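You operate a simulated robot arm through the tools that you are given. There is no shell and no other tool. Be economical: measure what you need, move in short steps, check, and stop when the job is done.

You run a simulated two-armed robot. Do the job below in one go: nothing can be reset, and whatever is moved stays where it is left.

## Task
Take the purple sleeve and put it on the top of the packing table. Pick up the cream sleeve with one hand, pass it to the other hand and put it on the free bench left of the cord reel. Take the black ring from the near end of the carpeted bench and leave it on the white wrap sheet on the plywood board on rack 30. Put the black cup on the near end of the carpeted bench away on the front edge of the bender bench. Take the nut driver from the top of the carpeted bench and put it on the front of the panel table. Take the small white card box and put it on the lower shelf of the green-legged bench. Shut the bench drawer. Take the white cap from the near end of the carpeted bench and leave it on the frame of the square light. Take the white sleeve from the top of the carpeted bench and put it on the shelf of the side table. Take the orange card from the plywood board on rack 30 and put it on top of the cream ribbed shade. Take the gold cup from the plywood board on rack 30 and put it on the top of the packing table. The order is free.

It is judged by the outcome, as a careful person would: the job done as asked, and still so three seconds after it is handed in. It fails if anything else is knocked over, pushed out of place, dropped, spilled or broken. Lids that push on must go on centred and level and be pressed home; caps that screw on are set level and turned clockwise until they are tight. Flat cloth is picked up by pressing the open fingertips on it (5 to 10 N) and closing them slowly along it; thin cloth reads only 2 to 8 mm in the jaws.

## Robot
Two 7-joint arms with two-finger grippers on one trunk, on a base that drives. Base frame: it is fixed to the floor where the robot stands at the start and does not move with it; the origin is under the middle of the robot, x ahead of it, y to its left, z up; the surface under the hand at the start is at about z = 830. Units: mm, degrees, N and s.
The left shoulder is at the start at [41, 162, 1130], the right one opposite. With the tool pointing down near the work surface each hand reaches from about 280 to 740 mm from the robot's upright axis, wherever it stands, measured 20 degrees to its own side. Places, roughly: bench drawer [1800, -200, 700]; black cup (8x8x3 cm) [800, 500, 800]; black ring [500, 250, 750]; cream ribbed shade (15x15x16 cm) [-1000, 2800, 800]; cream sleeve (3x3x10 cm) [700, 100, 900]; frame of the square light (15x15 cm) [620, -1860, 880]; free bench left of the cord reel (12x15 cm) [2760, -1960, 840]; front edge of the bender bench (13x26 cm) [1540, -1720, 860]; front of the panel table (42x17 cm) [880, 2260, 840]; gold cup (7x7x3 cm) [-1100, 2600, 700]; lower shelf of the green-legged bench [-1000, 1500, 200]; nut driver (5x5x13 cm) [1200, 0, 900]; orange card (8x5x3 cm) [-1200, 3300, 700]; purple sleeve (3x3x2 cm) [500, -200, 800]; shelf of the side table [3900, -1200, 400]; small white card box [2250, 0, 750]; top of the packing table [600, 3600, 800]; white cap (3x3x3 cm) [1000, -300, 800]; white sleeve (3x3x4 cm) [1600, 600, 800]; wrap sheet (20x10x3 cm) [-1200, 3000, 700]. Payload 2.45 kg a hand.
The TCP of each hand is the grasp point between the finger pads, 26 mm short of the fingertips. In the tool frame z runs along the fingers and y along their closing line. Largest opening 96 mm; the body of the gripper starts 69 mm behind the TCP.
Orientation is that of the tool frame in the base frame, as a unit quaternion [x, y, z, w]. With the fingers straight down and closing along the base's y, the tool's x points along the base's -x, its y along +y and its z along -z.

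## Interface
- The arms move only by the tool step_arm. It takes "left_rows", "right_rows" or both (then of equal length, played together; a hand with none holds still); each is a list of rows, each a list of 7 numbers: the closure, from 0 (fully open) to 1 (shut), then the shift along the tool's x, y, z in mm, then the turn, a rotation vector about the tool's x, y, z in rad. In form: [[claw, x, y, z, wx, wy, wz], ...]. A call has 1 to 10 rows; each row is the pose to reach, as a shift and turn from the pose commanded when the call began, along the tool's axes at that moment. Each row takes 0.2 s and may step no farther than 50 mm and 8.6 degrees from the row before; otherwise, or with a gripper value out of range, the whole call is refused. A pose out of reach is approached as far as the arm can. The call stops where the force on the tool passes 40 N (or 10 N more than at its start, if that is more) or the arm is blocked; 0.2 s more then pass. Each finger halts on what it meets, pressing with about 37 N; the grip force reading is that of the motor and also rises with nothing between the fingers. The clock runs only during rows and for 0.2 s after the last one: add rows that repeat a pose to give the fingers time. It gives the time, the measured TCP pose, the force on the tool (base axes), the opening and the grip force at its end, in the units of the frame above (readings bear some noise), with the torque about the TCP (base axes, N m) and any sound that the robot's microphone picked up.
- Cameras (640 x 400 px; columns grow to the right, rows downward): "scene" is now at [111, 24.6, 1600.4]; the picture's right is [0.21, -0.98, -0.00], its down [-0.75, -0.16, -0.64] and it looks along [0.63, 0.14, -0.77] (base axes); focal length 292 px, centre (320, 200). "left" rides on the left gripper at [82, -3, -98] in its tool frame; the picture's right is [0.04, 1.00, 0.00], its down [-0.73, 0.03, -0.68] and it looks along [-0.68, 0.03, 0.73] (tool axes); focal length 256 px, centre (320, 200). "right" rides on the right gripper at [82, 3, -98] in its tool frame; the picture's right is [-0.04, 1.00, 0.00], its down [-0.73, -0.03, -0.68] and it looks along [-0.68, -0.03, 0.73] (tool axes); focal length 256 px, centre (320, 200). There is no depth. A picture from a camera that has moved, and an enlarged one, comes with that camera's place and axes in the base frame and with its lens. The place of the scene camera against the robot may be out by one fixed shift of up to 12 mm in any direction.
- get_image(camera): a new picture of that camera. It takes no simulated time.
- move_column(by): slides the trunk up (or, below 0, down) by that many mm; the arms and the scene camera ride with it, the base frame stays. It gives what a move gives, with no picture.
- drive_base(legs): drives the robot by 1 to 6 legs, each [ahead, left, turn to the left] in mm, mm and degrees, along the robot's own axes; the way and the turn of a leg run together, so that a leg with both is an arc; at most 1500 mm and 180 degrees a leg. The arms and the cameras ride along, it lands a little off, and it stops where it bumps. It gives what a move gives.
- head_to(pan, tilt): turns the head with the scene camera to pan (to the left, within 120 degrees either way) and tilt (down, from -29 to 69), counted from straight ahead of the robot. It gives what a move gives.
- enlarge(camera, box): a new picture of the part [left, top, right, bottom] of that camera's present view, enlarged. It takes no simulated time.
- sign_off(): hands the job in; it is judged then, once.

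Work in short steps. Places have to be worked out from the pictures, the camera data and where the tool is seen: move nearer, look again, correct. Check each grasp and each placing, and mend what went wrong. You have 546 turns and 346 pictures in all, those below and enlarged ones among them. Open the grippers and draw the arms clear of the work before you hand the job in, unless the task says otherwise.

The tools are called after "Call:" as name(argument=value, ...) on one line, values as JSON. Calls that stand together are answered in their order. step_arm: Moves the arms, as the interface text tells. Its arguments: {"type":"object","properties":{"left_rows":{"type":"array","items":{"type":"array","items":{"type":"number"}}},"right_rows":{"type":"array","items":{"type":"array","items":{"type":"number"}}}},"required":[]} The other tools are called the same way: move_column (by) slides the trunk up or down; drive_base (legs) drives the base; head_to (pan, tilt) turns the head that bears the scene camera; get_image (camera) takes a picture; enlarge (camera, box) takes an enlarged picture of a part of a camera's view; sign_off () hands the job in.

At the start:

```text
time: 0.0
left_ee_pos: [569.8, 235.8, 1128.3]
left_ee_rot: [0.0, 1.0, 0.0, -0.001]
left_wrist_force: [0.5, 0.0, 0.5]
left_torque: [-0.01, -0.02, -0.02]
left_finger_gap: 95.9
left_gripper_force: 0.1
right_ee_pos: [505.9, -125.3, 1144.1]
right_ee_rot: [0.001, 1.0, 0.0, -0.001]
right_wrist_force: [-0.2, 0.4, -0.1]
right_torque: [-0.03, 0.05, 0.02]
right_finger_gap: 96.2
right_gripper_force: 0.1
trunk travel left (down, up): [-300.0, 267.0]
robot x, y, heading: [2.5, -0.3, 0.2]
head pan, tilt: [12.4, 49.8]
```

scene: 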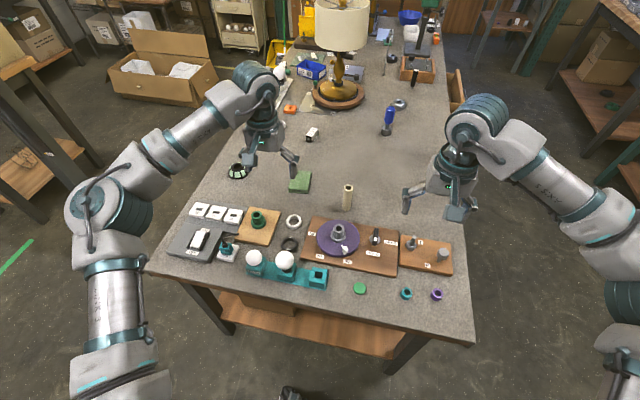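
right: 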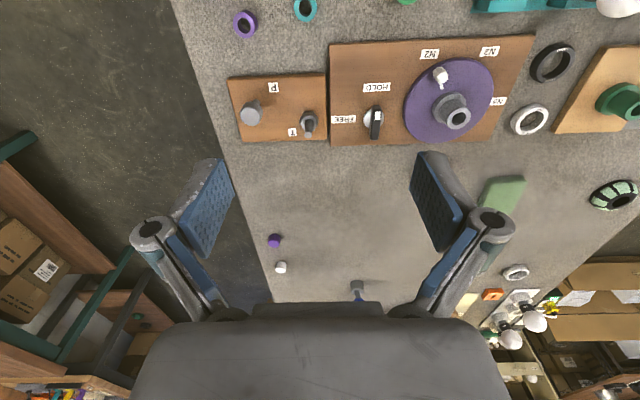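
left: 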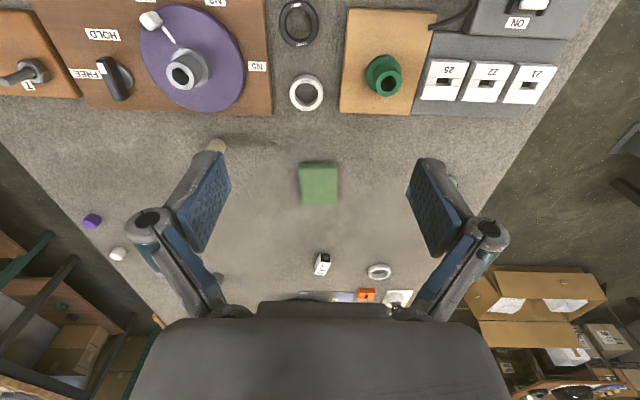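

I start by surveying: enlarging the present scene view to identify the bench items near me.

Call:
enlarge(camera="scene", box=[150, 150, 480, 350])

Call:
enlarge(camera="scene", box=[220, 0, 480, 160])

```text
1.94 times, centred on (315, 250) of scene
camera zoom: at [111.0, 24.6, 1600.4], right [0.21, -0.98, 0.0], down [-0.75, -0.16, -0.64], along [0.63, 0.14, -0.77], focal length 567 px, centre (330, 103)
```

zoom: 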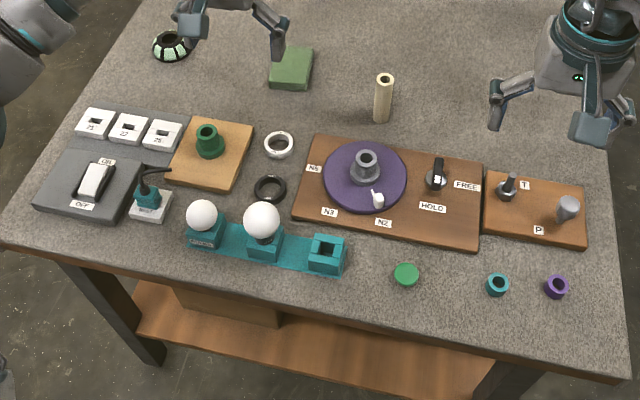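

```text
2.46 times, centred on (350, 80) of scene
camera zoom: at [111.0, 24.6, 1600.4], right [0.21, -0.98, 0.0], down [-0.75, -0.16, -0.64], along [0.63, 0.14, -0.77], focal length 720 px, centre (246, 495)
```

zoom: 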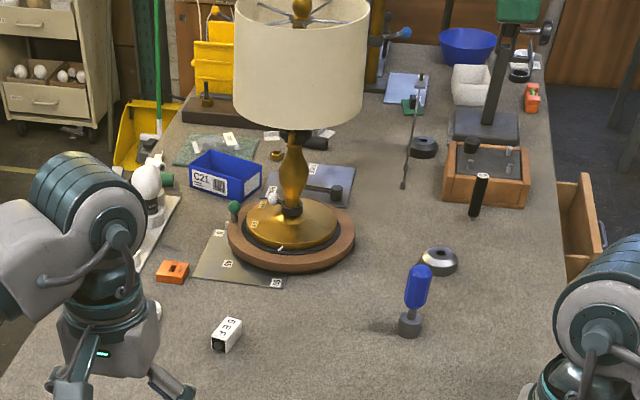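

Bench items located near the front. I move the head to see what is hidden by the right arm and then the rest of the room.

Call:
head_to(pan=-30, tilt=35)

Call:
get_image(camera="scene")

Call:
head_to(pan=-80, tilt=25)

Call:
get_image(camera="scene")

Call:
head_to(pan=0, tilt=15)

Call:
get_image(camera="scene")

Call:
head_to(pan=60, tilt=25)

Call:
get_image(camera="scene")

Call:
head_to(pan=115, tilt=25)

Call:
get_image(camera="scene")

```text
time: 1.1
left_ee_pos: [565.1, 235.3, 1129.3]
left_ee_rot: [-0.001, 1.0, 0.0, 0.002]
left_wrist_force: [0.1, -0.3, 0.0]
left_torque: [-0.01, -0.01, -0.03]
left_finger_gap: 96.1
left_gripper_force: 0.1
right_ee_pos: [501.9, -125.0, 1145.9]
right_ee_rot: [0.001, 1.0, 0.0, 0.001]
right_wrist_force: [1.3, -1.2, 0.1]
right_torque: [0.01, 0.02, -0.01]
right_finger_gap: 96.0
right_gripper_force: 0.1
trunk travel left (down, up): [-300.0, 267.0]
robot x, y, heading: [2.8, -2.3, 0.1]
head pan, tilt: [-30.0, 35.0]
```

```text
340 pictures are left
camera scene: at [112.3, -36.0, 1621.8], right [-0.5, -0.87, 0.0], down [-0.5, 0.29, -0.82], along [0.71, -0.41, -0.58], focal length 292 px, centre (320, 200)
```

scene: 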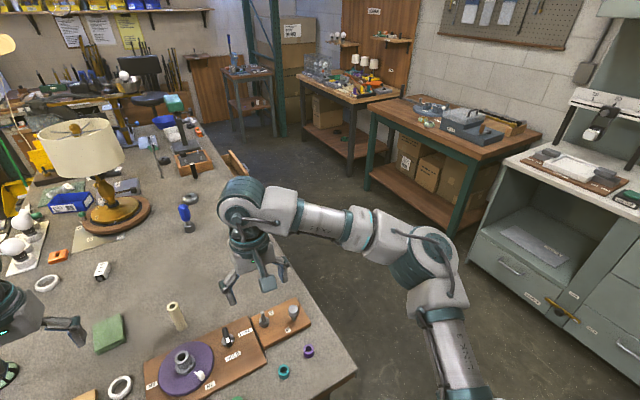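

```text
time: 2.3
left_ee_pos: [564.9, 236.0, 1129.7]
left_ee_rot: [-0.002, 1.0, 0.0, 0.002]
left_wrist_force: [0.2, -0.5, 0.2]
left_torque: [0.01, -0.02, 0.02]
left_finger_gap: 96.2
left_gripper_force: 0.0
right_ee_pos: [502.0, -125.7, 1147.1]
right_ee_rot: [0.001, 1.0, 0.0, 0.001]
right_wrist_force: [0.0, -0.7, 1.0]
right_torque: [0.0, 0.0, 0.02]
right_finger_gap: 95.9
right_gripper_force: 0.1
trunk travel left (down, up): [-300.0, 267.0]
robot x, y, heading: [-2.4, 2.6, 0.0]
head pan, tilt: [-80.0, 25.0]
```

```text
339 pictures are left
camera scene: at [51.8, -82.8, 1637.9], right [-0.98, -0.17, 0.0], down [-0.08, 0.42, -0.91], along [0.16, -0.89, -0.42], focal length 292 px, centre (320, 200)
```

scene: 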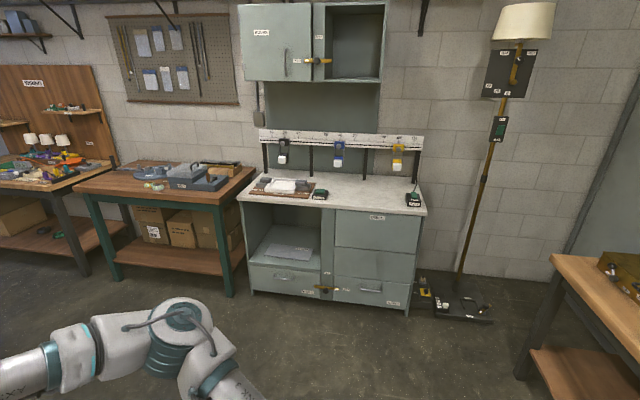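

```text
time: 3.8
left_ee_pos: [564.0, 234.8, 1128.9]
left_ee_rot: [-0.001, 1.0, -0.001, 0.002]
left_wrist_force: [0.0, -0.1, 0.3]
left_torque: [-0.02, 0.01, 0.02]
left_finger_gap: 95.8
left_gripper_force: 0.1
right_ee_pos: [501.6, -125.5, 1146.8]
right_ee_rot: [0.001, 1.0, 0.0, 0.002]
right_wrist_force: [0.4, -0.8, -0.2]
right_torque: [0.03, -0.02, -0.01]
right_finger_gap: 96.1
right_gripper_force: 0.1
trunk travel left (down, up): [-300.0, 267.0]
robot x, y, heading: [-2.1, 1.5, -0.3]
head pan, tilt: [0.0, 15.0]
```

```text
338 pictures are left
camera scene: at [129.2, 8.0, 1653.8], right [0.0, -1.0, 0.0], down [-0.26, 0.0, -0.96], along [0.96, 0.0, -0.26], focal length 292 px, centre (320, 200)
```

scene: 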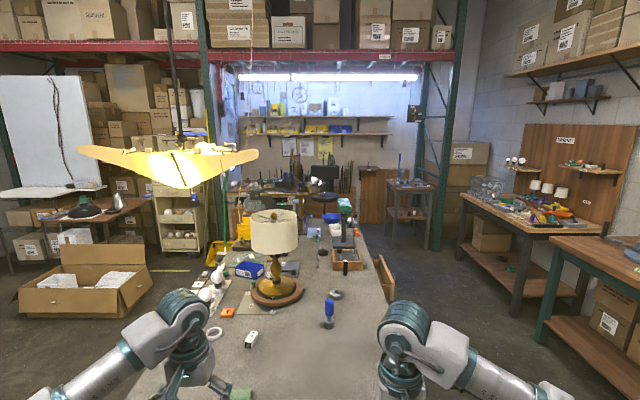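

```text
time: 5.1
left_ee_pos: [566.4, 235.8, 1130.9]
left_ee_rot: [-0.002, 1.0, 0.001, 0.002]
left_wrist_force: [0.4, 0.1, -0.1]
left_torque: [0.01, -0.05, 0.03]
left_finger_gap: 96.2
left_gripper_force: 0.1
right_ee_pos: [502.8, -127.0, 1146.7]
right_ee_rot: [0.001, 1.0, 0.0, 0.001]
right_wrist_force: [0.7, -0.1, -0.5]
right_torque: [0.03, 0.03, -0.03]
right_finger_gap: 96.0
right_gripper_force: 0.0
trunk travel left (down, up): [-300.0, 267.0]
robot x, y, heading: [0.4, -1.3, 0.1]
head pan, tilt: [60.0, 25.0]
```

```text
337 pictures are left
camera scene: at [81.9, 87.9, 1637.7], right [0.87, -0.5, 0.0], down [-0.22, -0.37, -0.91], along [0.45, 0.78, -0.43], focal length 292 px, centre (320, 200)
```

scene: 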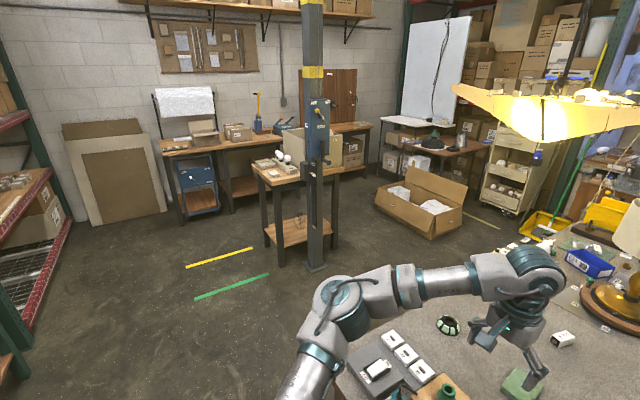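

```text
time: 6.3
left_ee_pos: [565.0, 235.1, 1130.2]
left_ee_rot: [-0.002, 1.0, 0.0, 0.003]
left_wrist_force: [0.6, -0.6, 0.0]
left_torque: [-0.01, 0.0, 0.02]
left_finger_gap: 95.7
left_gripper_force: 0.2
right_ee_pos: [502.3, -125.0, 1146.0]
right_ee_rot: [0.001, 1.0, 0.001, 0.001]
right_wrist_force: [-0.6, -0.4, 0.5]
right_torque: [-0.02, 0.02, 0.0]
right_finger_gap: 95.9
right_gripper_force: 0.0
trunk travel left (down, up): [-300.0, 267.0]
robot x, y, heading: [1.5, 2.8, -0.1]
head pan, tilt: [115.0, 25.0]
```

```text
336 pictures are left
camera scene: at [-3.2, 91.7, 1638.1], right [0.91, 0.42, 0.0], down [0.17, -0.38, -0.91], along [-0.38, 0.82, -0.42], focal length 292 px, centre (320, 200)
```

scene: 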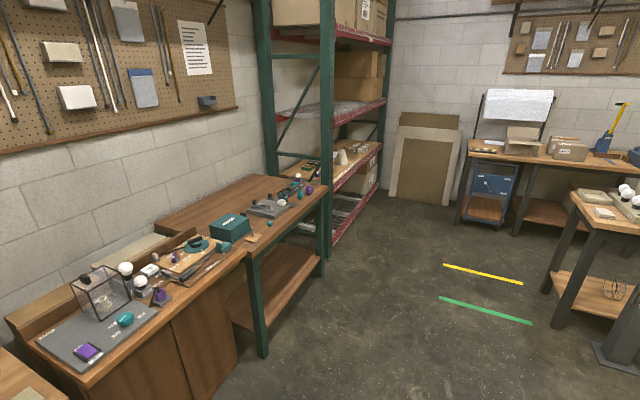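

The room layout is clear. First I take the purple sleeve with the right hand: judged at about [476,-210,840]; I move the right hand above it and look.

Call:
step_arm(right_rows=[[0, 5, -17, 43, 0, 0, 0], [0, 10, -34, 86, 0, 0, 0], [0, 15, -51, 129, 0, 0, 0], [0, 20, -68, 172, 0, 0, 0], [0.3, 26, -85, 210, 0, 0, 0], [0.3, 26, -85, 210, 0, 0, 0]])

Call:
get_image(camera="right")

Call:
head_to(pan=0, tilt=60)

Call:
get_image(camera="scene")

```text
time: 7.7
left_ee_pos: [565.3, 235.7, 1130.3]
left_ee_rot: [-0.002, 1.0, 0.0, 0.002]
left_wrist_force: [0.6, 0.1, -0.2]
left_torque: [0.01, -0.03, 0.01]
left_finger_gap: 96.2
left_gripper_force: 0.1
right_ee_pos: [476.3, -211.3, 936.6]
right_ee_rot: [0.001, 1.0, 0.0, 0.001]
right_wrist_force: [-0.4, 0.8, 0.3]
right_torque: [0.01, 0.0, 0.01]
right_finger_gap: 67.0
right_gripper_force: 0.1
trunk travel left (down, up): [-300.0, 267.0]
robot x, y, heading: [-0.4, -3.8, -0.4]
head pan, tilt: [115.0, 25.0]
```

```text
335 pictures are left
camera right: at [392.9, -207.6, 1034.1], right [0.04, 1.0, 0.0], down [0.73, -0.03, 0.68], along [0.68, -0.03, -0.73], focal length 256 px, centre (320, 200)
```

right: 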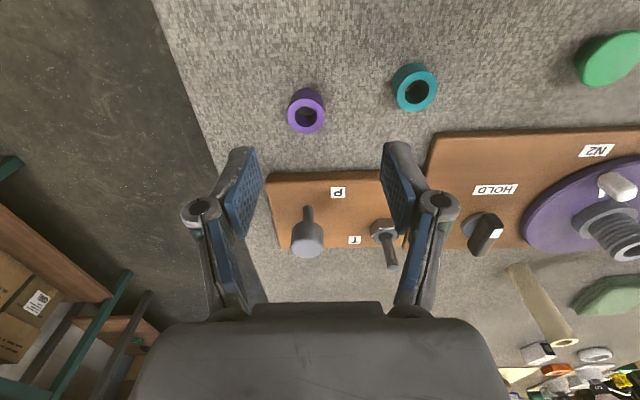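

```text
time: 9.7
left_ee_pos: [565.7, 235.2, 1129.9]
left_ee_rot: [-0.001, 1.0, 0.0, 0.001]
left_wrist_force: [-0.2, 0.9, -0.6]
left_torque: [0.02, 0.0, 0.0]
left_finger_gap: 96.2
left_gripper_force: 0.1
right_ee_pos: [475.8, -210.7, 936.2]
right_ee_rot: [0.001, 1.0, 0.001, 0.002]
right_wrist_force: [-0.3, -0.4, 0.2]
right_torque: [-0.04, -0.01, 0.01]
right_finger_gap: 67.4
right_gripper_force: 0.1
trunk travel left (down, up): [-300.0, 267.0]
robot x, y, heading: [-4.8, 4.0, 0.4]
head pan, tilt: [0.0, 60.0]
```

```text
334 pictures are left
camera scene: at [101.9, 7.0, 1587.6], right [0.0, -1.0, 0.0], down [-0.87, 0.0, -0.5], along [0.5, 0.0, -0.87], focal length 292 px, centre (320, 200)
```

scene: 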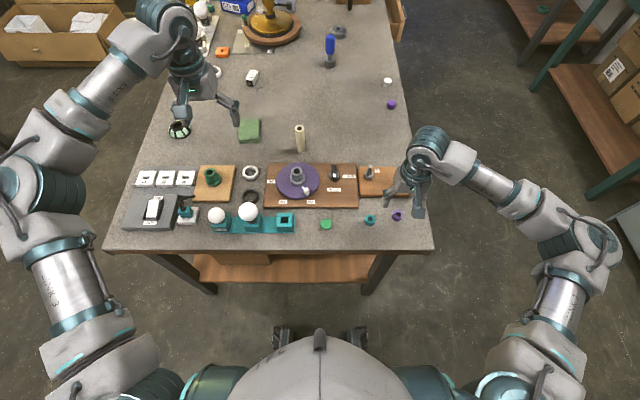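

The sleeve works out at about [479,-222,840]; I shift over it, descend to TCP z≈858 and close.

Call:
step_arm(right_rows=[[0.3, -3, -12, 30, 0, 0, 0], [0.3, -3, -12, 60, 0, 0, 0], [0.3, -3, -12, 77, 0, 0, 0], [0.3, -3, -12, 77, 0, 0, 0]])

Call:
get_image(camera="right")

```text
time: 10.7
left_ee_pos: [565.5, 235.1, 1130.6]
left_ee_rot: [-0.002, 1.0, 0.0, 0.001]
left_wrist_force: [0.2, -0.9, 0.3]
left_torque: [-0.02, 0.0, 0.01]
left_finger_gap: 96.2
left_gripper_force: 0.0
right_ee_pos: [479.9, -223.7, 859.0]
right_ee_rot: [0.001, 1.0, 0.001, 0.002]
right_wrist_force: [0.7, -0.1, -0.2]
right_torque: [0.01, 0.0, 0.04]
right_finger_gap: 66.9
right_gripper_force: 0.1
trunk travel left (down, up): [-300.0, 267.0]
robot x, y, heading: [-0.5, 1.7, 0.3]
head pan, tilt: [0.0, 60.0]
```

```text
333 pictures are left
camera right: at [396.5, -220.1, 957.0], right [0.04, 1.0, 0.0], down [0.73, -0.03, 0.68], along [0.68, -0.03, -0.73], focal length 256 px, centre (320, 200)
```

right: 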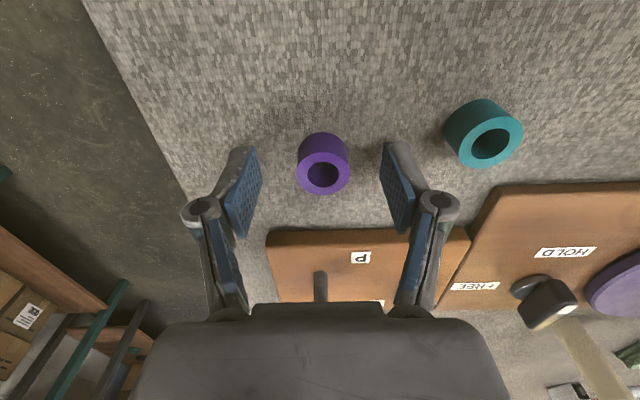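

The sleeve sits between the fingers; I close on it and lift.

Call:
step_arm(right_rows=[[0.7, 0, 0, 0, 0, 0, 0], [0.9, 0, 0, 0, 0, 0, 0], [0.9, 0, 0, 0, 0, 0, 0], [0.9, 0, 0, -40, 0, 0, 0], [0.9, 0, 0, -80, 0, 0, 0], [0.9, 0, 0, -130, 0, 0, 0]])

Call:
get_image(camera="right")

```text
time: 12.1
left_ee_pos: [565.1, 235.7, 1129.2]
left_ee_rot: [-0.001, 1.0, 0.0, 0.002]
left_wrist_force: [0.0, -0.5, -0.8]
left_torque: [-0.05, 0.01, -0.02]
left_finger_gap: 95.9
left_gripper_force: 0.1
right_ee_pos: [478.9, -222.9, 991.4]
right_ee_rot: [0.001, 1.0, 0.0, 0.001]
right_wrist_force: [-0.4, 0.6, -0.2]
right_torque: [0.01, -0.01, -0.01]
right_finger_gap: 26.5
right_gripper_force: 36.7
trunk travel left (down, up): [-300.0, 267.0]
robot x, y, heading: [0.2, 0.8, -0.0]
head pan, tilt: [0.0, 60.0]
```

```text
332 pictures are left
camera right: at [395.5, -219.3, 1089.2], right [0.04, 1.0, 0.0], down [0.73, -0.03, 0.68], along [0.68, -0.03, -0.73], focal length 256 px, centre (320, 200)
```

right: 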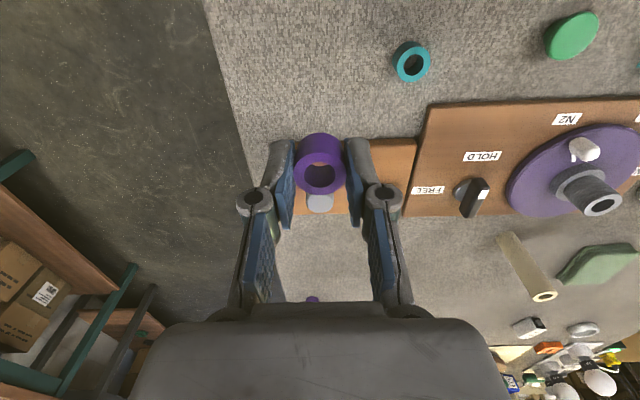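

Purple sleeve is held (gap 26.5). Now the left hand goes above the black ring at about [547,218].

Call:
step_arm(left_rows=[[0, 5, -4, 45, 0, 0, 0], [0, 10, -8, 90, 0, 0, 0], [0, 15, -12, 135, 0, 0, 0], [0, 18, -17, 180, 0, 0, 0], [0, 18, -17, 180, 0, 0, 0]])

Call:
get_image(camera="left")

```text
time: 13.3
left_ee_pos: [547.1, 218.7, 949.2]
left_ee_rot: [0.0, 1.0, 0.0, 0.002]
left_wrist_force: [0.3, 0.3, 0.5]
left_torque: [0.01, 0.03, 0.01]
left_finger_gap: 96.0
left_gripper_force: 0.1
right_ee_pos: [478.8, -222.6, 991.1]
right_ee_rot: [0.001, 1.0, 0.0, 0.003]
right_wrist_force: [-0.2, 0.9, 0.6]
right_torque: [-0.01, -0.02, -0.02]
right_finger_gap: 26.6
right_gripper_force: 36.9
trunk travel left (down, up): [-300.0, 267.0]
robot x, y, heading: [-1.2, -1.9, 0.0]
head pan, tilt: [0.0, 60.0]
```

```text
331 pictures are left
camera left: at [465.2, 215.7, 1047.4], right [-0.04, 1.0, 0.0], down [0.73, 0.03, 0.68], along [0.68, 0.03, -0.73], focal length 256 px, centre (320, 200)
```

left: 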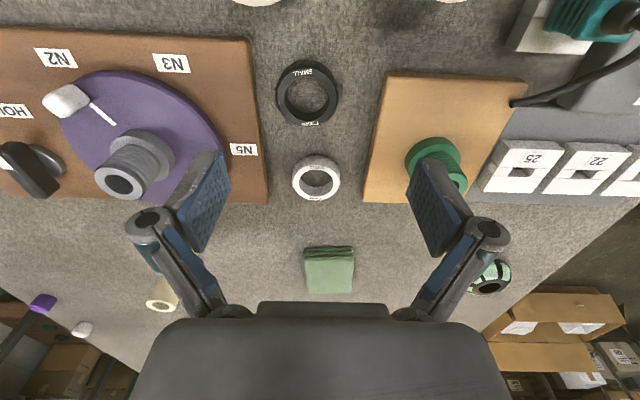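

Ring centre works out at [541,209]; I descend around it with fingers at 58 mm opening, keeping clear of both boards.

Call:
step_arm(left_rows=[[0.2, 6, -8.5, 10, 0, 0, 0], [0.396, 6, -8.5, 45, 0, 0, 0], [0.396, 6, -8.5, 70, 0, 0, 0], [0.396, 6, -8.5, 70, 0, 0, 0]])

Call:
get_image(camera="left")

```text
time: 14.3
left_ee_pos: [542.7, 209.2, 879.2]
left_ee_rot: [0.0, 1.0, 0.0, 0.002]
left_wrist_force: [-0.5, -0.1, -0.9]
left_torque: [0.0, 0.06, 0.01]
left_finger_gap: 57.7
left_gripper_force: 0.1
right_ee_pos: [478.5, -222.9, 991.5]
right_ee_rot: [0.002, 1.0, 0.001, 0.001]
right_wrist_force: [-0.2, 0.5, 0.0]
right_torque: [0.02, 0.01, 0.0]
right_finger_gap: 26.2
right_gripper_force: 37.1
trunk travel left (down, up): [-300.0, 267.0]
robot x, y, heading: [-0.4, -3.5, 0.2]
head pan, tilt: [0.0, 60.0]
```

```text
330 pictures are left
camera left: at [460.0, 206.9, 977.7], right [-0.04, 1.0, 0.0], down [0.73, 0.03, 0.68], along [0.68, 0.03, -0.73], focal length 256 px, centre (320, 200)
```

left: 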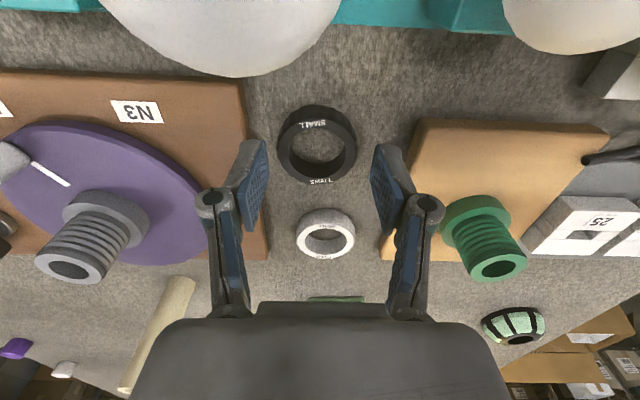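

The white ball is close under the wrist camera, so I tilt the hand 11° forward (raising the camera) while lowering the last 20 mm onto the ring.

Call:
step_arm(left_rows=[[0.396, -2, 0, 0, 0, 0.1, 0], [0.396, -4, 0, 4, 0, 0.2, 0], [0.396, -4, 0, 12, 0, 0.2, 0], [0.396, -4, 0, 20, 0, 0.2, 0], [0.396, -4, 0, 20, 0, 0.2, 0]])

Call:
get_image(camera="left")

```text
time: 15.5
left_ee_pos: [546.5, 209.6, 859.6]
left_ee_rot: [-0.001, 0.995, 0.0, -0.099]
left_wrist_force: [0.7, -0.6, 0.8]
left_torque: [-0.06, -0.01, 0.0]
left_finger_gap: 57.9
left_gripper_force: 0.0
right_ee_pos: [478.5, -223.1, 991.5]
right_ee_rot: [0.001, 1.0, 0.0, 0.001]
right_wrist_force: [-0.8, -0.5, 0.6]
right_torque: [0.0, 0.0, 0.01]
right_finger_gap: 26.6
right_gripper_force: 36.8
trunk travel left (down, up): [-300.0, 267.0]
robot x, y, heading: [-0.8, 1.5, 0.2]
head pan, tilt: [0.0, 60.0]
```

```text
329 pictures are left
camera left: at [485.7, 206.6, 972.3], right [-0.04, 1.0, 0.01], down [0.85, 0.03, 0.52], along [0.52, 0.03, -0.85], focal length 256 px, centre (320, 200)
```

left: 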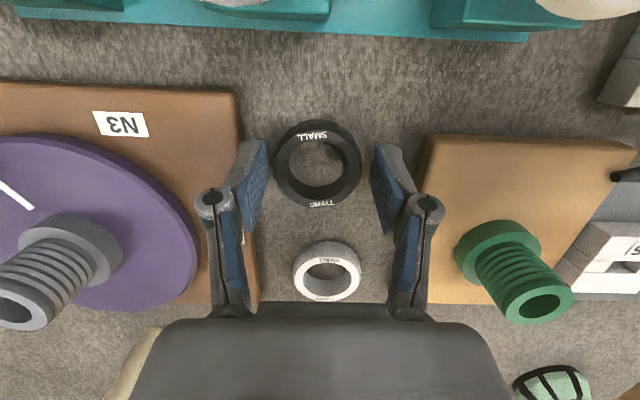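

Ring is centred between the tips; close and lift.

Call:
step_arm(left_rows=[[0.6, 0, 0, 0, 0, 0, 0], [0.75, 0, 0, 0, 0, 0, 0], [0.75, 0, 0, 0, 0, 0, 0], [0.75, 0, 0, -20, 0, 0, 0], [0.75, 0, 0, -60, 0, 0, 0], [0.75, 0, 0, -100, 0, -0.1, 0], [0.75, 0, 0, -140, 0, -0.2, 0]])

Call:
get_image(camera="left")

```text
time: 17.1
left_ee_pos: [573.2, 207.9, 998.1]
left_ee_rot: [0.0, 1.0, 0.0, 0.002]
left_wrist_force: [-1.1, -0.5, -0.1]
left_torque: [-0.02, 0.0, -0.04]
left_finger_gap: 48.0
left_gripper_force: 36.7
right_ee_pos: [478.4, -223.4, 991.6]
right_ee_rot: [0.001, 1.0, 0.001, 0.002]
right_wrist_force: [0.7, 1.2, 0.2]
right_torque: [-0.01, 0.03, 0.04]
right_finger_gap: 26.5
right_gripper_force: 37.2
trunk travel left (down, up): [-300.0, 267.0]
robot x, y, heading: [0.0, -1.7, -0.2]
head pan, tilt: [0.0, 60.0]
```

```text
328 pictures are left
camera left: at [490.9, 205.8, 1096.1], right [-0.04, 1.0, 0.0], down [0.73, 0.03, 0.68], along [0.68, 0.03, -0.73], focal length 256 px, centre (320, 200)
```

left: 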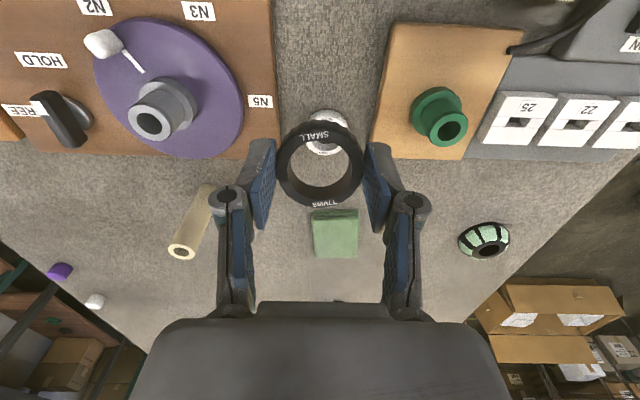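

Both held. I raise both hands to carry height, then drive: turn left and head to the rack's open floor, stopping short to look.

Call:
step_arm(left_rows=[[0.75, 25, 0, -35, 0, 0, 0], [0.75, 50, 0, -70, 0, 0, 0], [0.75, 75, 0, -105, 0, 0, 0], [0.75, 100, 0, -140, 0, 0, 0]], right_rows=[[0.9, 5, 0, -40, 0, 0, 0], [0.9, 10, 0, -80, 0, 0, 0], [0.9, 15, 0, -120, 0, 0, 0], [0.9, 15, 0, -150, 0, 0, 0]])

Call:
drive_base(legs=[[0, 0, 90], [1450, 0, 0], [1250, 0, 0]])

Call:
head_to(pan=80, tilt=35)

Call:
get_image(camera="scene")

```text
time: 18.1
left_ee_pos: [470.8, 210.2, 1136.6]
left_ee_rot: [-0.001, 1.0, 0.001, 0.002]
left_wrist_force: [0.2, 1.0, -0.4]
left_torque: [-0.02, -0.02, -0.02]
left_finger_gap: 47.9
left_gripper_force: 37.0
right_ee_pos: [459.4, -224.9, 1141.4]
right_ee_rot: [0.002, 1.0, 0.001, 0.003]
right_wrist_force: [-0.7, 0.3, -0.2]
right_torque: [0.01, -0.02, 0.0]
right_finger_gap: 26.6
right_gripper_force: 37.2
trunk travel left (down, up): [-300.0, 267.0]
robot x, y, heading: [-2.1, -0.0, -0.1]
head pan, tilt: [0.0, 60.0]
```

```text
time: 35.0
left_ee_pos: [-209.8, 3179.1, 1136.2]
left_ee_rot: [-0.707, 0.708, 0.001, 0.001]
left_wrist_force: [0.5, -0.4, -0.3]
left_torque: [-0.01, 0.02, -0.05]
left_finger_gap: 46.6
left_gripper_force: 36.8
right_ee_pos: [224.0, 3169.4, 1139.7]
right_ee_rot: [-0.706, 0.708, 0.002, 0.001]
right_wrist_force: [0.5, -0.2, 0.0]
right_torque: [0.02, 0.0, 0.01]
right_finger_gap: 26.2
right_gripper_force: 36.9
trunk travel left (down, up): [-300.0, 267.0]
robot x, y, heading: [-4.7, 2703.8, 90.1]
head pan, tilt: [0.0, 60.0]
```

```text
time: 36.6
left_ee_pos: [-210.2, 3175.7, 1138.6]
left_ee_rot: [-0.707, 0.707, 0.002, 0.003]
left_wrist_force: [1.0, 0.5, 0.7]
left_torque: [-0.02, 0.01, -0.05]
left_finger_gap: 46.3
left_gripper_force: 37.2
right_ee_pos: [223.0, 3165.3, 1141.2]
right_ee_rot: [-0.706, 0.708, 0.003, 0.002]
right_wrist_force: [0.7, 0.4, 0.3]
right_torque: [-0.02, -0.01, -0.02]
right_finger_gap: 26.5
right_gripper_force: 37.0
trunk travel left (down, up): [-300.0, 267.0]
robot x, y, heading: [-3.2, 2705.3, 89.7]
head pan, tilt: [80.0, 35.0]
```

```text
327 pictures are left
camera scene: at [-88.5, 2764.3, 1622.1], right [0.18, 0.98, 0.0], down [0.56, -0.1, -0.82], along [-0.81, 0.14, -0.57], focal length 292 px, centre (320, 200)
```

scene: 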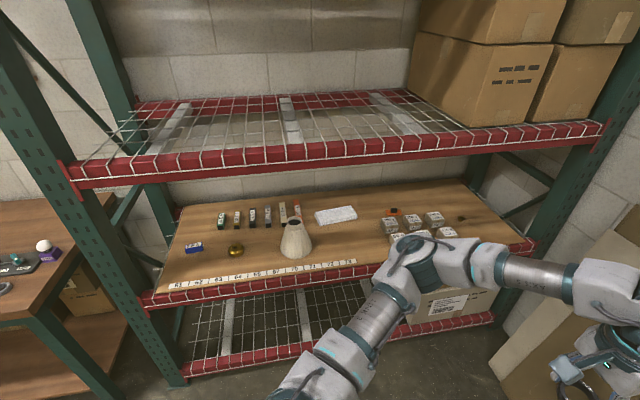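

Rack 30 is in view. I enlarge the board to see the shade, wrap sheet, cards and cup.

Call:
enlarge(camera="scene", box=[150, 170, 480, 310])

```text
1.94 times, centred on (315, 240) of scene
camera zoom: at [-88.5, 2764.3, 1622.1], right [0.18, 0.98, 0.0], down [0.56, -0.1, -0.82], along [-0.81, 0.14, -0.57], focal length 567 px, centre (330, 122)
```

zoom: 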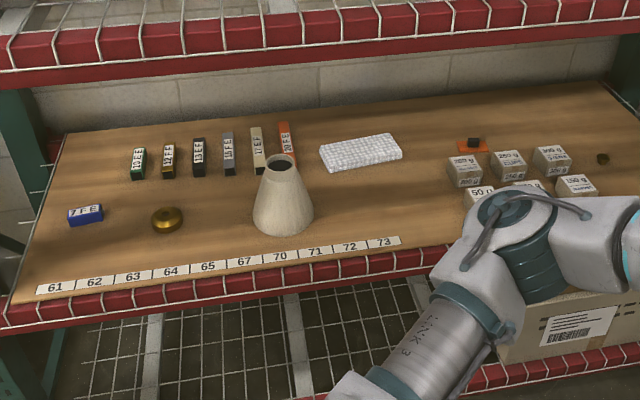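

Rack board is at about z=700; ring goes to the wrap sheet near [-1238,3042]. I turn to face the rack, shift along it and lower the trunk.

Call:
drive_base(legs=[[0, 0, 90], [300, 0, 0], [0, -480, 0]])

Call:
move_column(by=-170)

Call:
head_to(pan=10, tilt=40)

Call:
get_image(camera="scene")

```text
time: 44.9
left_ee_pos: [-770.8, 2969.8, 1136.4]
left_ee_rot: [1.0, -0.003, -0.003, -0.005]
left_wrist_force: [-0.2, -0.9, -0.5]
left_torque: [0.05, -0.03, 0.0]
left_finger_gap: 45.2
left_gripper_force: 36.5
right_ee_pos: [-757.1, 3403.1, 1143.6]
right_ee_rot: [1.0, -0.003, -0.004, -0.005]
right_wrist_force: [0.5, -0.6, -0.5]
right_torque: [0.04, -0.02, -0.01]
right_finger_gap: 26.5
right_gripper_force: 36.5
trunk travel left (down, up): [-300.0, 267.0]
robot x, y, heading: [-301.9, 3187.0, 179.6]
head pan, tilt: [80.0, 35.0]
```

```text
time: 46.9
left_ee_pos: [-765.4, 2973.5, 969.8]
left_ee_rot: [1.0, -0.002, -0.006, -0.004]
left_wrist_force: [-0.8, -0.5, 0.3]
left_torque: [-0.01, 0.01, -0.02]
left_finger_gap: 45.3
left_gripper_force: 37.1
right_ee_pos: [-751.7, 3406.3, 975.9]
right_ee_rot: [1.0, -0.003, -0.006, -0.002]
right_wrist_force: [0.7, -0.6, 0.2]
right_torque: [0.04, 0.02, 0.03]
right_finger_gap: 26.7
right_gripper_force: 36.9
trunk travel left (down, up): [-130.0, 437.0]
robot x, y, heading: [-300.6, 3186.7, 179.8]
head pan, tilt: [80.0, 35.0]
```

```text
time: 48.3
left_ee_pos: [-766.8, 2977.2, 969.4]
left_ee_rot: [1.0, -0.002, -0.005, -0.002]
left_wrist_force: [-0.7, -0.9, -0.4]
left_torque: [0.06, -0.01, -0.06]
left_finger_gap: 45.2
left_gripper_force: 37.7
right_ee_pos: [-753.4, 3410.6, 974.4]
right_ee_rot: [1.0, -0.004, -0.005, -0.002]
right_wrist_force: [0.2, -0.2, -0.5]
right_torque: [0.04, 0.02, 0.03]
right_finger_gap: 26.6
right_gripper_force: 37.3
trunk travel left (down, up): [-130.0, 437.0]
robot x, y, heading: [-298.7, 3181.8, 179.4]
head pan, tilt: [10.0, 40.0]
```

```text
325 pictures are left
camera scene: at [-564.0, 3181.8, 1429.4], right [-0.17, 0.99, 0.0], down [0.64, 0.11, -0.76], along [-0.75, -0.13, -0.65], focal length 292 px, centre (320, 200)
```

scene: 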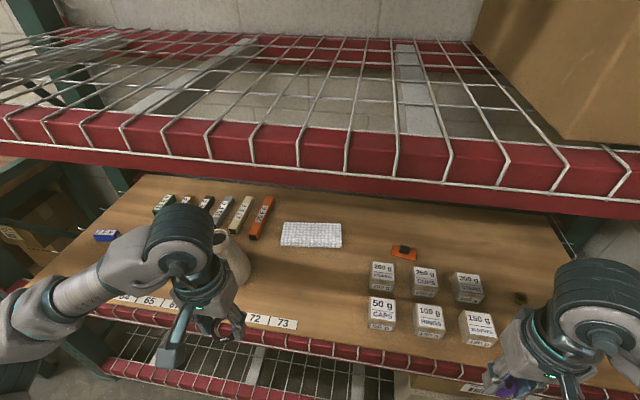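

I keep clear of the shade by standing farther right and angled. I draw the right hand back, lower the left hand to pass under the upper beam (bottom ~1150), then reposition the base.

Call:
step_arm(left_rows=[[0.75, 0, 0, 40, 0, 0, 0], [0.75, 0, 0, 80, 0, 0, 0], [0.75, 0, 0, 110, 0, 0, 0], [0.75, 0, 0, 110, 0, 0, 0]], right_rows=[[0.9, 40, 0, 0, 0, 0, 0], [0.9, 80, 0, 0, 0, 0, 0], [0.9, 110, 0, 0, 0, 0, 0], [0.9, 110, 0, 0, 0, 0, 0]])

Call:
drive_base(legs=[[0, -170, 0], [120, 0, 18]])

Call:
get_image(camera="scene")

Call:
get_image(camera="left")

```text
time: 49.3
left_ee_pos: [-767.7, 2977.8, 860.0]
left_ee_rot: [1.0, -0.003, -0.005, -0.002]
left_wrist_force: [-0.4, -0.3, -0.5]
left_torque: [0.03, 0.0, -0.04]
left_finger_gap: 45.2
left_gripper_force: 37.2
right_ee_pos: [-642.9, 3411.2, 971.8]
right_ee_rot: [1.0, -0.003, -0.005, -0.002]
right_wrist_force: [0.3, -0.4, -0.7]
right_torque: [-0.02, 0.01, -0.01]
right_finger_gap: 26.4
right_gripper_force: 37.1
trunk travel left (down, up): [-130.0, 437.0]
robot x, y, heading: [-296.1, 3186.2, 179.8]
head pan, tilt: [10.0, 40.0]
```

```text
time: 50.2
left_ee_pos: [-760.1, 2996.8, 881.2]
left_ee_rot: [0.999, 0.033, -0.029, 0.011]
left_wrist_force: [-2.5, 1.1, 2.3]
left_torque: [-0.17, -0.13, 0.01]
left_finger_gap: 45.2
left_gripper_force: 36.9
right_ee_pos: [-662.4, 3428.3, 976.7]
right_ee_rot: [0.999, 0.049, -0.02, 0.002]
right_wrist_force: [-2.6, 1.2, -0.3]
right_torque: [-0.09, -0.18, 0.0]
right_finger_gap: 26.2
right_gripper_force: 37.3
trunk travel left (down, up): [-130.0, 437.0]
robot x, y, heading: [-336.8, 3217.7, -176.4]
head pan, tilt: [10.0, 40.0]
stopped in leg 1: the robot was blocked; the commanded pose is now the measured one
```

```text
324 pictures are left
camera scene: at [-590.0, 3116.7, 1428.1], right [-0.24, 0.97, 0.05], down [0.62, 0.19, -0.76], along [-0.75, -0.15, -0.65], focal length 292 px, centre (320, 200)
```

scene: 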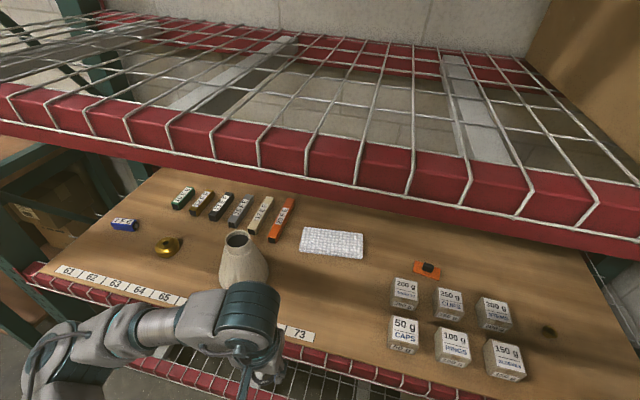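

```text
323 pictures are left
camera left: at [-673.1, 3008.4, 974.4], right [0.11, -0.99, 0.02], down [-0.69, -0.06, 0.72], along [-0.72, -0.09, -0.69], focal length 256 px, centre (320, 200)
```

left: 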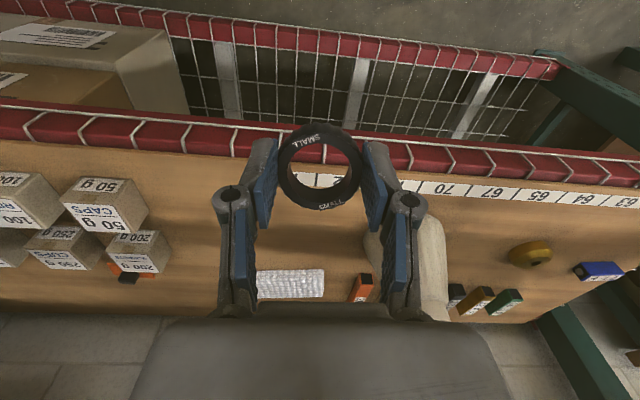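

The robot was blocked moving right, and slightly twisted. I look to the right to see what it touched.

Call:
head_to(pan=-75, tilt=45)

Call:
get_image(camera="scene")

Call:
head_to(pan=60, tilt=55)

Call:
get_image(camera="scene")

```text
time: 51.8
left_ee_pos: [-768.7, 3002.9, 872.4]
left_ee_rot: [0.999, 0.03, -0.02, 0.009]
left_wrist_force: [-0.9, 1.8, 0.3]
left_torque: [-0.07, -0.04, -0.03]
left_finger_gap: 45.3
left_gripper_force: 36.7
right_ee_pos: [-668.5, 3431.1, 974.5]
right_ee_rot: [0.999, 0.048, -0.011, -0.003]
right_wrist_force: [-0.2, 0.0, -1.0]
right_torque: [0.0, 0.02, -0.01]
right_finger_gap: 26.3
right_gripper_force: 37.4
trunk travel left (down, up): [-130.0, 437.0]
robot x, y, heading: [-334.5, 3227.1, -176.6]
head pan, tilt: [-75.0, 45.0]
```

```text
322 pictures are left
camera scene: at [-536.8, 3212.9, 1424.1], right [0.95, 0.31, 0.02], down [0.23, -0.63, -0.75], along [-0.22, 0.71, -0.67], focal length 292 px, centre (320, 200)
```

scene: 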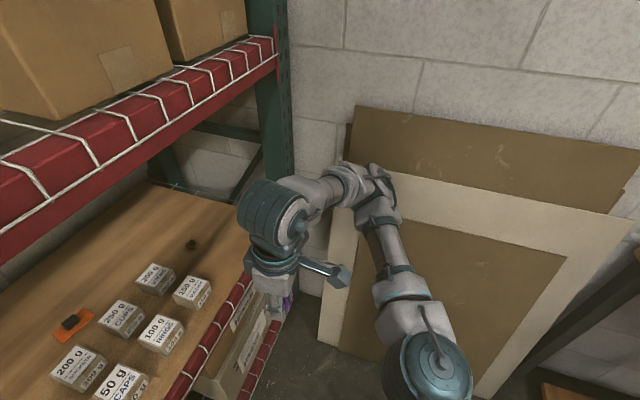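

```text
time: 54.0
left_ee_pos: [-767.0, 3000.5, 872.2]
left_ee_rot: [0.999, 0.034, -0.021, 0.01]
left_wrist_force: [-1.2, 0.3, -0.2]
left_torque: [0.09, -0.01, 0.01]
left_finger_gap: 45.5
left_gripper_force: 37.0
right_ee_pos: [-669.6, 3432.9, 975.0]
right_ee_rot: [0.999, 0.047, -0.012, -0.001]
right_wrist_force: [-0.3, -0.4, 0.1]
right_torque: [-0.03, 0.02, 0.02]
right_finger_gap: 26.4
right_gripper_force: 36.8
trunk travel left (down, up): [-130.0, 437.0]
robot x, y, heading: [-334.9, 3221.5, -176.4]
head pan, tilt: [60.0, 55.0]
```

```text
321 pictures are left
camera scene: at [-539.4, 3072.8, 1403.1], right [-0.9, 0.45, 0.03], down [0.37, 0.77, -0.53], along [-0.26, -0.46, -0.85], focal length 292 px, centre (320, 200)
```

scene: 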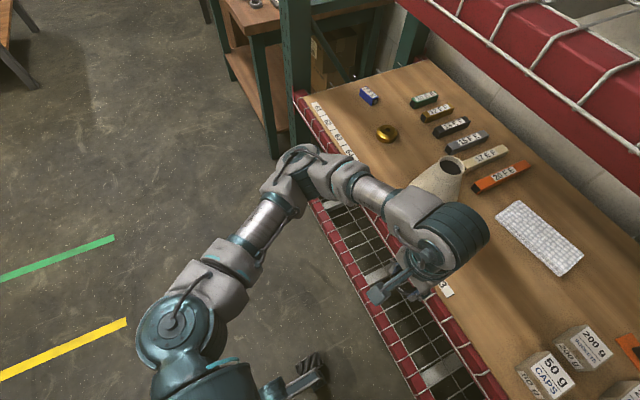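

The right elbow touched the leaning cardboard; I back off a little from it and go 60 mm closer to the rack so the left arm can reach almost straight.

Call:
drive_base(legs=[[0, 25, 0], [60, 0, 0]])

Call:
head_to(pan=15, tilt=50)

Call:
get_image(camera="scene")

```text
time: 54.7
left_ee_pos: [-778.0, 3039.8, 897.6]
left_ee_rot: [0.997, 0.066, -0.035, 0.032]
left_wrist_force: [0.8, 1.3, -0.3]
left_torque: [-0.03, 0.01, 0.0]
left_finger_gap: 45.3
left_gripper_force: 37.1
right_ee_pos: [-705.9, 3453.4, 964.8]
right_ee_rot: [0.996, 0.085, -0.022, 0.029]
right_wrist_force: [0.3, 0.3, 1.0]
right_torque: [-0.01, 0.01, 0.01]
right_finger_gap: 26.4
right_gripper_force: 37.3
trunk travel left (down, up): [-130.0, 437.0]
robot x, y, heading: [-367.3, 3204.7, -172.9]
head pan, tilt: [60.0, 55.0]
stopped in leg 1: the robot was blocked; the commanded pose is now the measured one
```

```text
time: 55.8
left_ee_pos: [-781.4, 3043.3, 886.2]
left_ee_rot: [0.997, 0.06, -0.025, 0.029]
left_wrist_force: [-0.1, 0.4, -1.7]
left_torque: [-0.02, -0.03, 0.03]
left_finger_gap: 45.1
left_gripper_force: 37.1
right_ee_pos: [-708.9, 3455.1, 958.6]
right_ee_rot: [0.996, 0.08, -0.011, 0.026]
right_wrist_force: [0.2, 0.1, -1.6]
right_torque: [0.03, 0.01, 0.02]
right_finger_gap: 26.3
right_gripper_force: 36.4
trunk travel left (down, up): [-130.0, 437.0]
robot x, y, heading: [-357.6, 3212.9, -173.6]
head pan, tilt: [15.0, 50.0]
```

```text
320 pictures are left
camera scene: at [-621.0, 3077.9, 1406.6], right [-0.37, 0.93, 0.06], down [0.72, 0.32, -0.61], along [-0.59, -0.19, -0.79], focal length 292 px, centre (320, 200)
```

scene: 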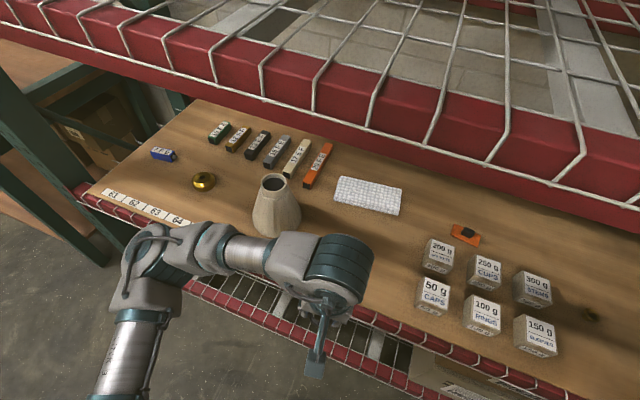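

The body seems rolled a few degrees, as if something is jammed. I back straight away from the rack into open floor and check whether it levels out.

Call:
drive_base(legs=[[-200, 0, 0]])

Call:
get_image(camera="scene")

```text
time: 56.5
left_ee_pos: [-795.7, 3095.9, 900.1]
left_ee_rot: [0.994, 0.084, -0.029, 0.062]
left_wrist_force: [-0.2, -0.3, 0.0]
left_torque: [-0.03, -0.04, 0.02]
left_finger_gap: 45.3
left_gripper_force: 37.2
right_ee_pos: [-741.4, 3506.9, 941.4]
right_ee_rot: [0.996, 0.057, -0.016, 0.064]
right_wrist_force: [0.1, -0.3, 0.4]
right_torque: [0.03, -0.01, 0.0]
right_finger_gap: 26.4
right_gripper_force: 37.1
trunk travel left (down, up): [-130.0, 437.0]
robot x, y, heading: [-383.3, 3199.7, -170.6]
head pan, tilt: [15.0, 50.0]
stopped in leg 1: the robot was blocked; the commanded pose is now the measured one
```

```text
319 pictures are left
camera scene: at [-642.5, 3062.9, 1408.1], right [-0.41, 0.91, 0.05], down [0.71, 0.35, -0.61], along [-0.57, -0.22, -0.79], focal length 292 px, centre (320, 200)
```

scene: 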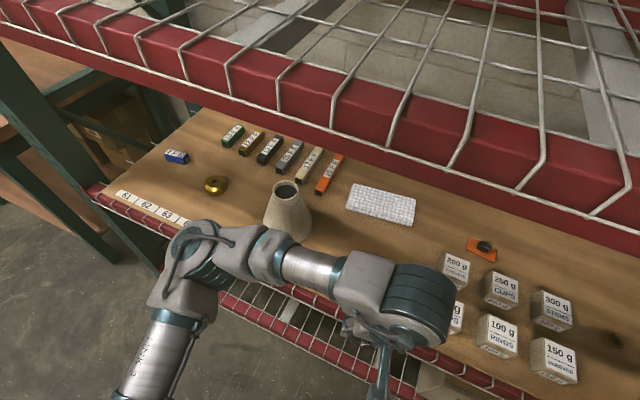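

Still blocked; I look around the base for what is touching before moving further.

Call:
head_to(pan=-110, tilt=50)

Call:
get_image(camera="scene")

Call:
head_to(pan=-50, tilt=60)

Call:
get_image(camera="scene")

Call:
get_image(camera="right")

```text
time: 58.5
left_ee_pos: [-786.8, 3102.1, 902.4]
left_ee_rot: [0.994, 0.079, -0.033, 0.061]
left_wrist_force: [-0.2, -0.1, -0.8]
left_torque: [0.01, -0.02, 0.02]
left_finger_gap: 45.2
left_gripper_force: 37.2
right_ee_pos: [-734.9, 3502.7, 943.7]
right_ee_rot: [0.996, 0.064, -0.02, 0.066]
right_wrist_force: [0.4, 0.6, 0.0]
right_torque: [0.01, 0.01, -0.01]
right_finger_gap: 26.1
right_gripper_force: 37.0
trunk travel left (down, up): [-130.0, 437.0]
robot x, y, heading: [-380.9, 3203.4, -171.0]
head pan, tilt: [-110.0, 50.0]
```

```text
318 pictures are left
camera scene: at [-559.4, 3169.2, 1414.7], right [0.98, -0.19, 0.01], down [-0.13, -0.71, -0.69], along [0.14, 0.68, -0.72], focal length 292 px, centre (320, 200)
```

scene: 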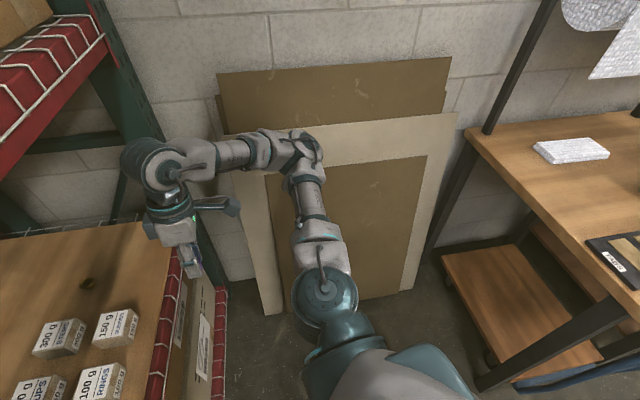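

```text
time: 59.8
left_ee_pos: [-785.1, 3102.8, 902.8]
left_ee_rot: [0.994, 0.079, -0.033, 0.06]
left_wrist_force: [-0.2, 0.7, 0.4]
left_torque: [-0.02, 0.01, 0.0]
left_finger_gap: 45.3
left_gripper_force: 36.4
right_ee_pos: [-735.1, 3500.7, 942.8]
right_ee_rot: [0.995, 0.065, -0.019, 0.066]
right_wrist_force: [0.0, 0.1, -1.3]
right_torque: [0.03, 0.01, 0.02]
right_finger_gap: 26.4
right_gripper_force: 37.1
trunk travel left (down, up): [-130.0, 437.0]
robot x, y, heading: [-380.5, 3204.2, -170.8]
head pan, tilt: [-50.0, 60.0]
```

```text
317 pictures are left
camera scene: at [-623.8, 3138.1, 1399.4], right [0.66, 0.75, 0.06], down [0.66, -0.54, -0.52], along [-0.36, 0.38, -0.85], focal length 292 px, centre (320, 200)
```

scene: 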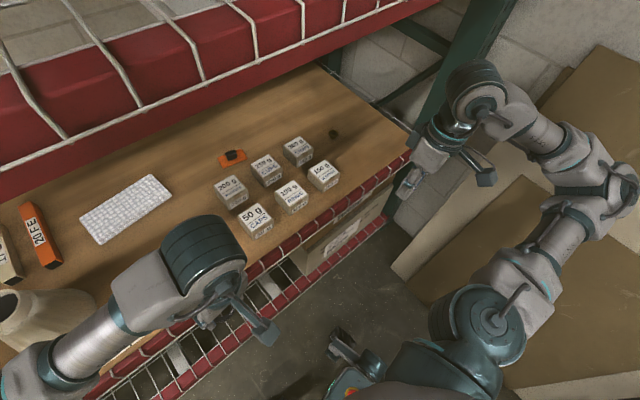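

```text
316 pictures are left
camera right: at [-652.0, 3522.3, 1037.4], right [0.09, -0.99, 0.13], down [-0.71, 0.03, 0.7], along [-0.7, -0.16, -0.7], focal length 256 px, centre (320, 200)
```

right: 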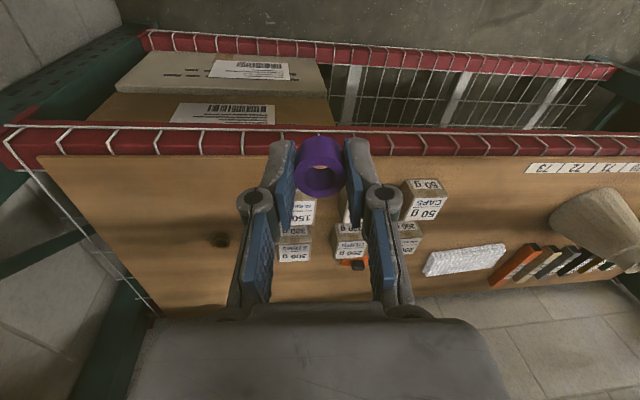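

Nothing obvious touches the base. The trouble began after lowering the trunk, which moved the head far forward; I raise the trunk again and see whether the posture recovers.

Call:
move_column(by=170)

Call:
get_image(camera="scene")

```text
time: 60.2
left_ee_pos: [-769.8, 3137.3, 916.3]
left_ee_rot: [0.991, 0.083, -0.048, 0.096]
left_wrist_force: [0.4, -1.1, 0.6]
left_torque: [0.12, -0.01, -0.04]
left_finger_gap: 45.3
left_gripper_force: 37.2
right_ee_pos: [-721.7, 3538.7, 936.4]
right_ee_rot: [0.994, 0.044, -0.03, 0.091]
right_wrist_force: [1.4, -1.2, -0.4]
right_torque: [0.04, 0.05, -0.03]
right_finger_gap: 26.5
right_gripper_force: 37.4
trunk travel left (down, up): [-131.0, 436.0]
robot x, y, heading: [-378.9, 3200.0, -170.8]
head pan, tilt: [-50.0, 60.0]
stopped: the arm was blocked; the commanded pose is now the measured one
```

```text
315 pictures are left
camera scene: at [-616.4, 3142.6, 1403.5], right [0.65, 0.75, 0.05], down [0.66, -0.54, -0.52], along [-0.37, 0.38, -0.85], focal length 292 px, centre (320, 200)
```

scene: 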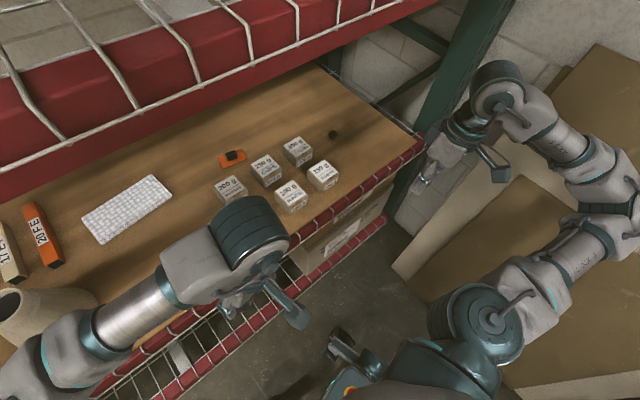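

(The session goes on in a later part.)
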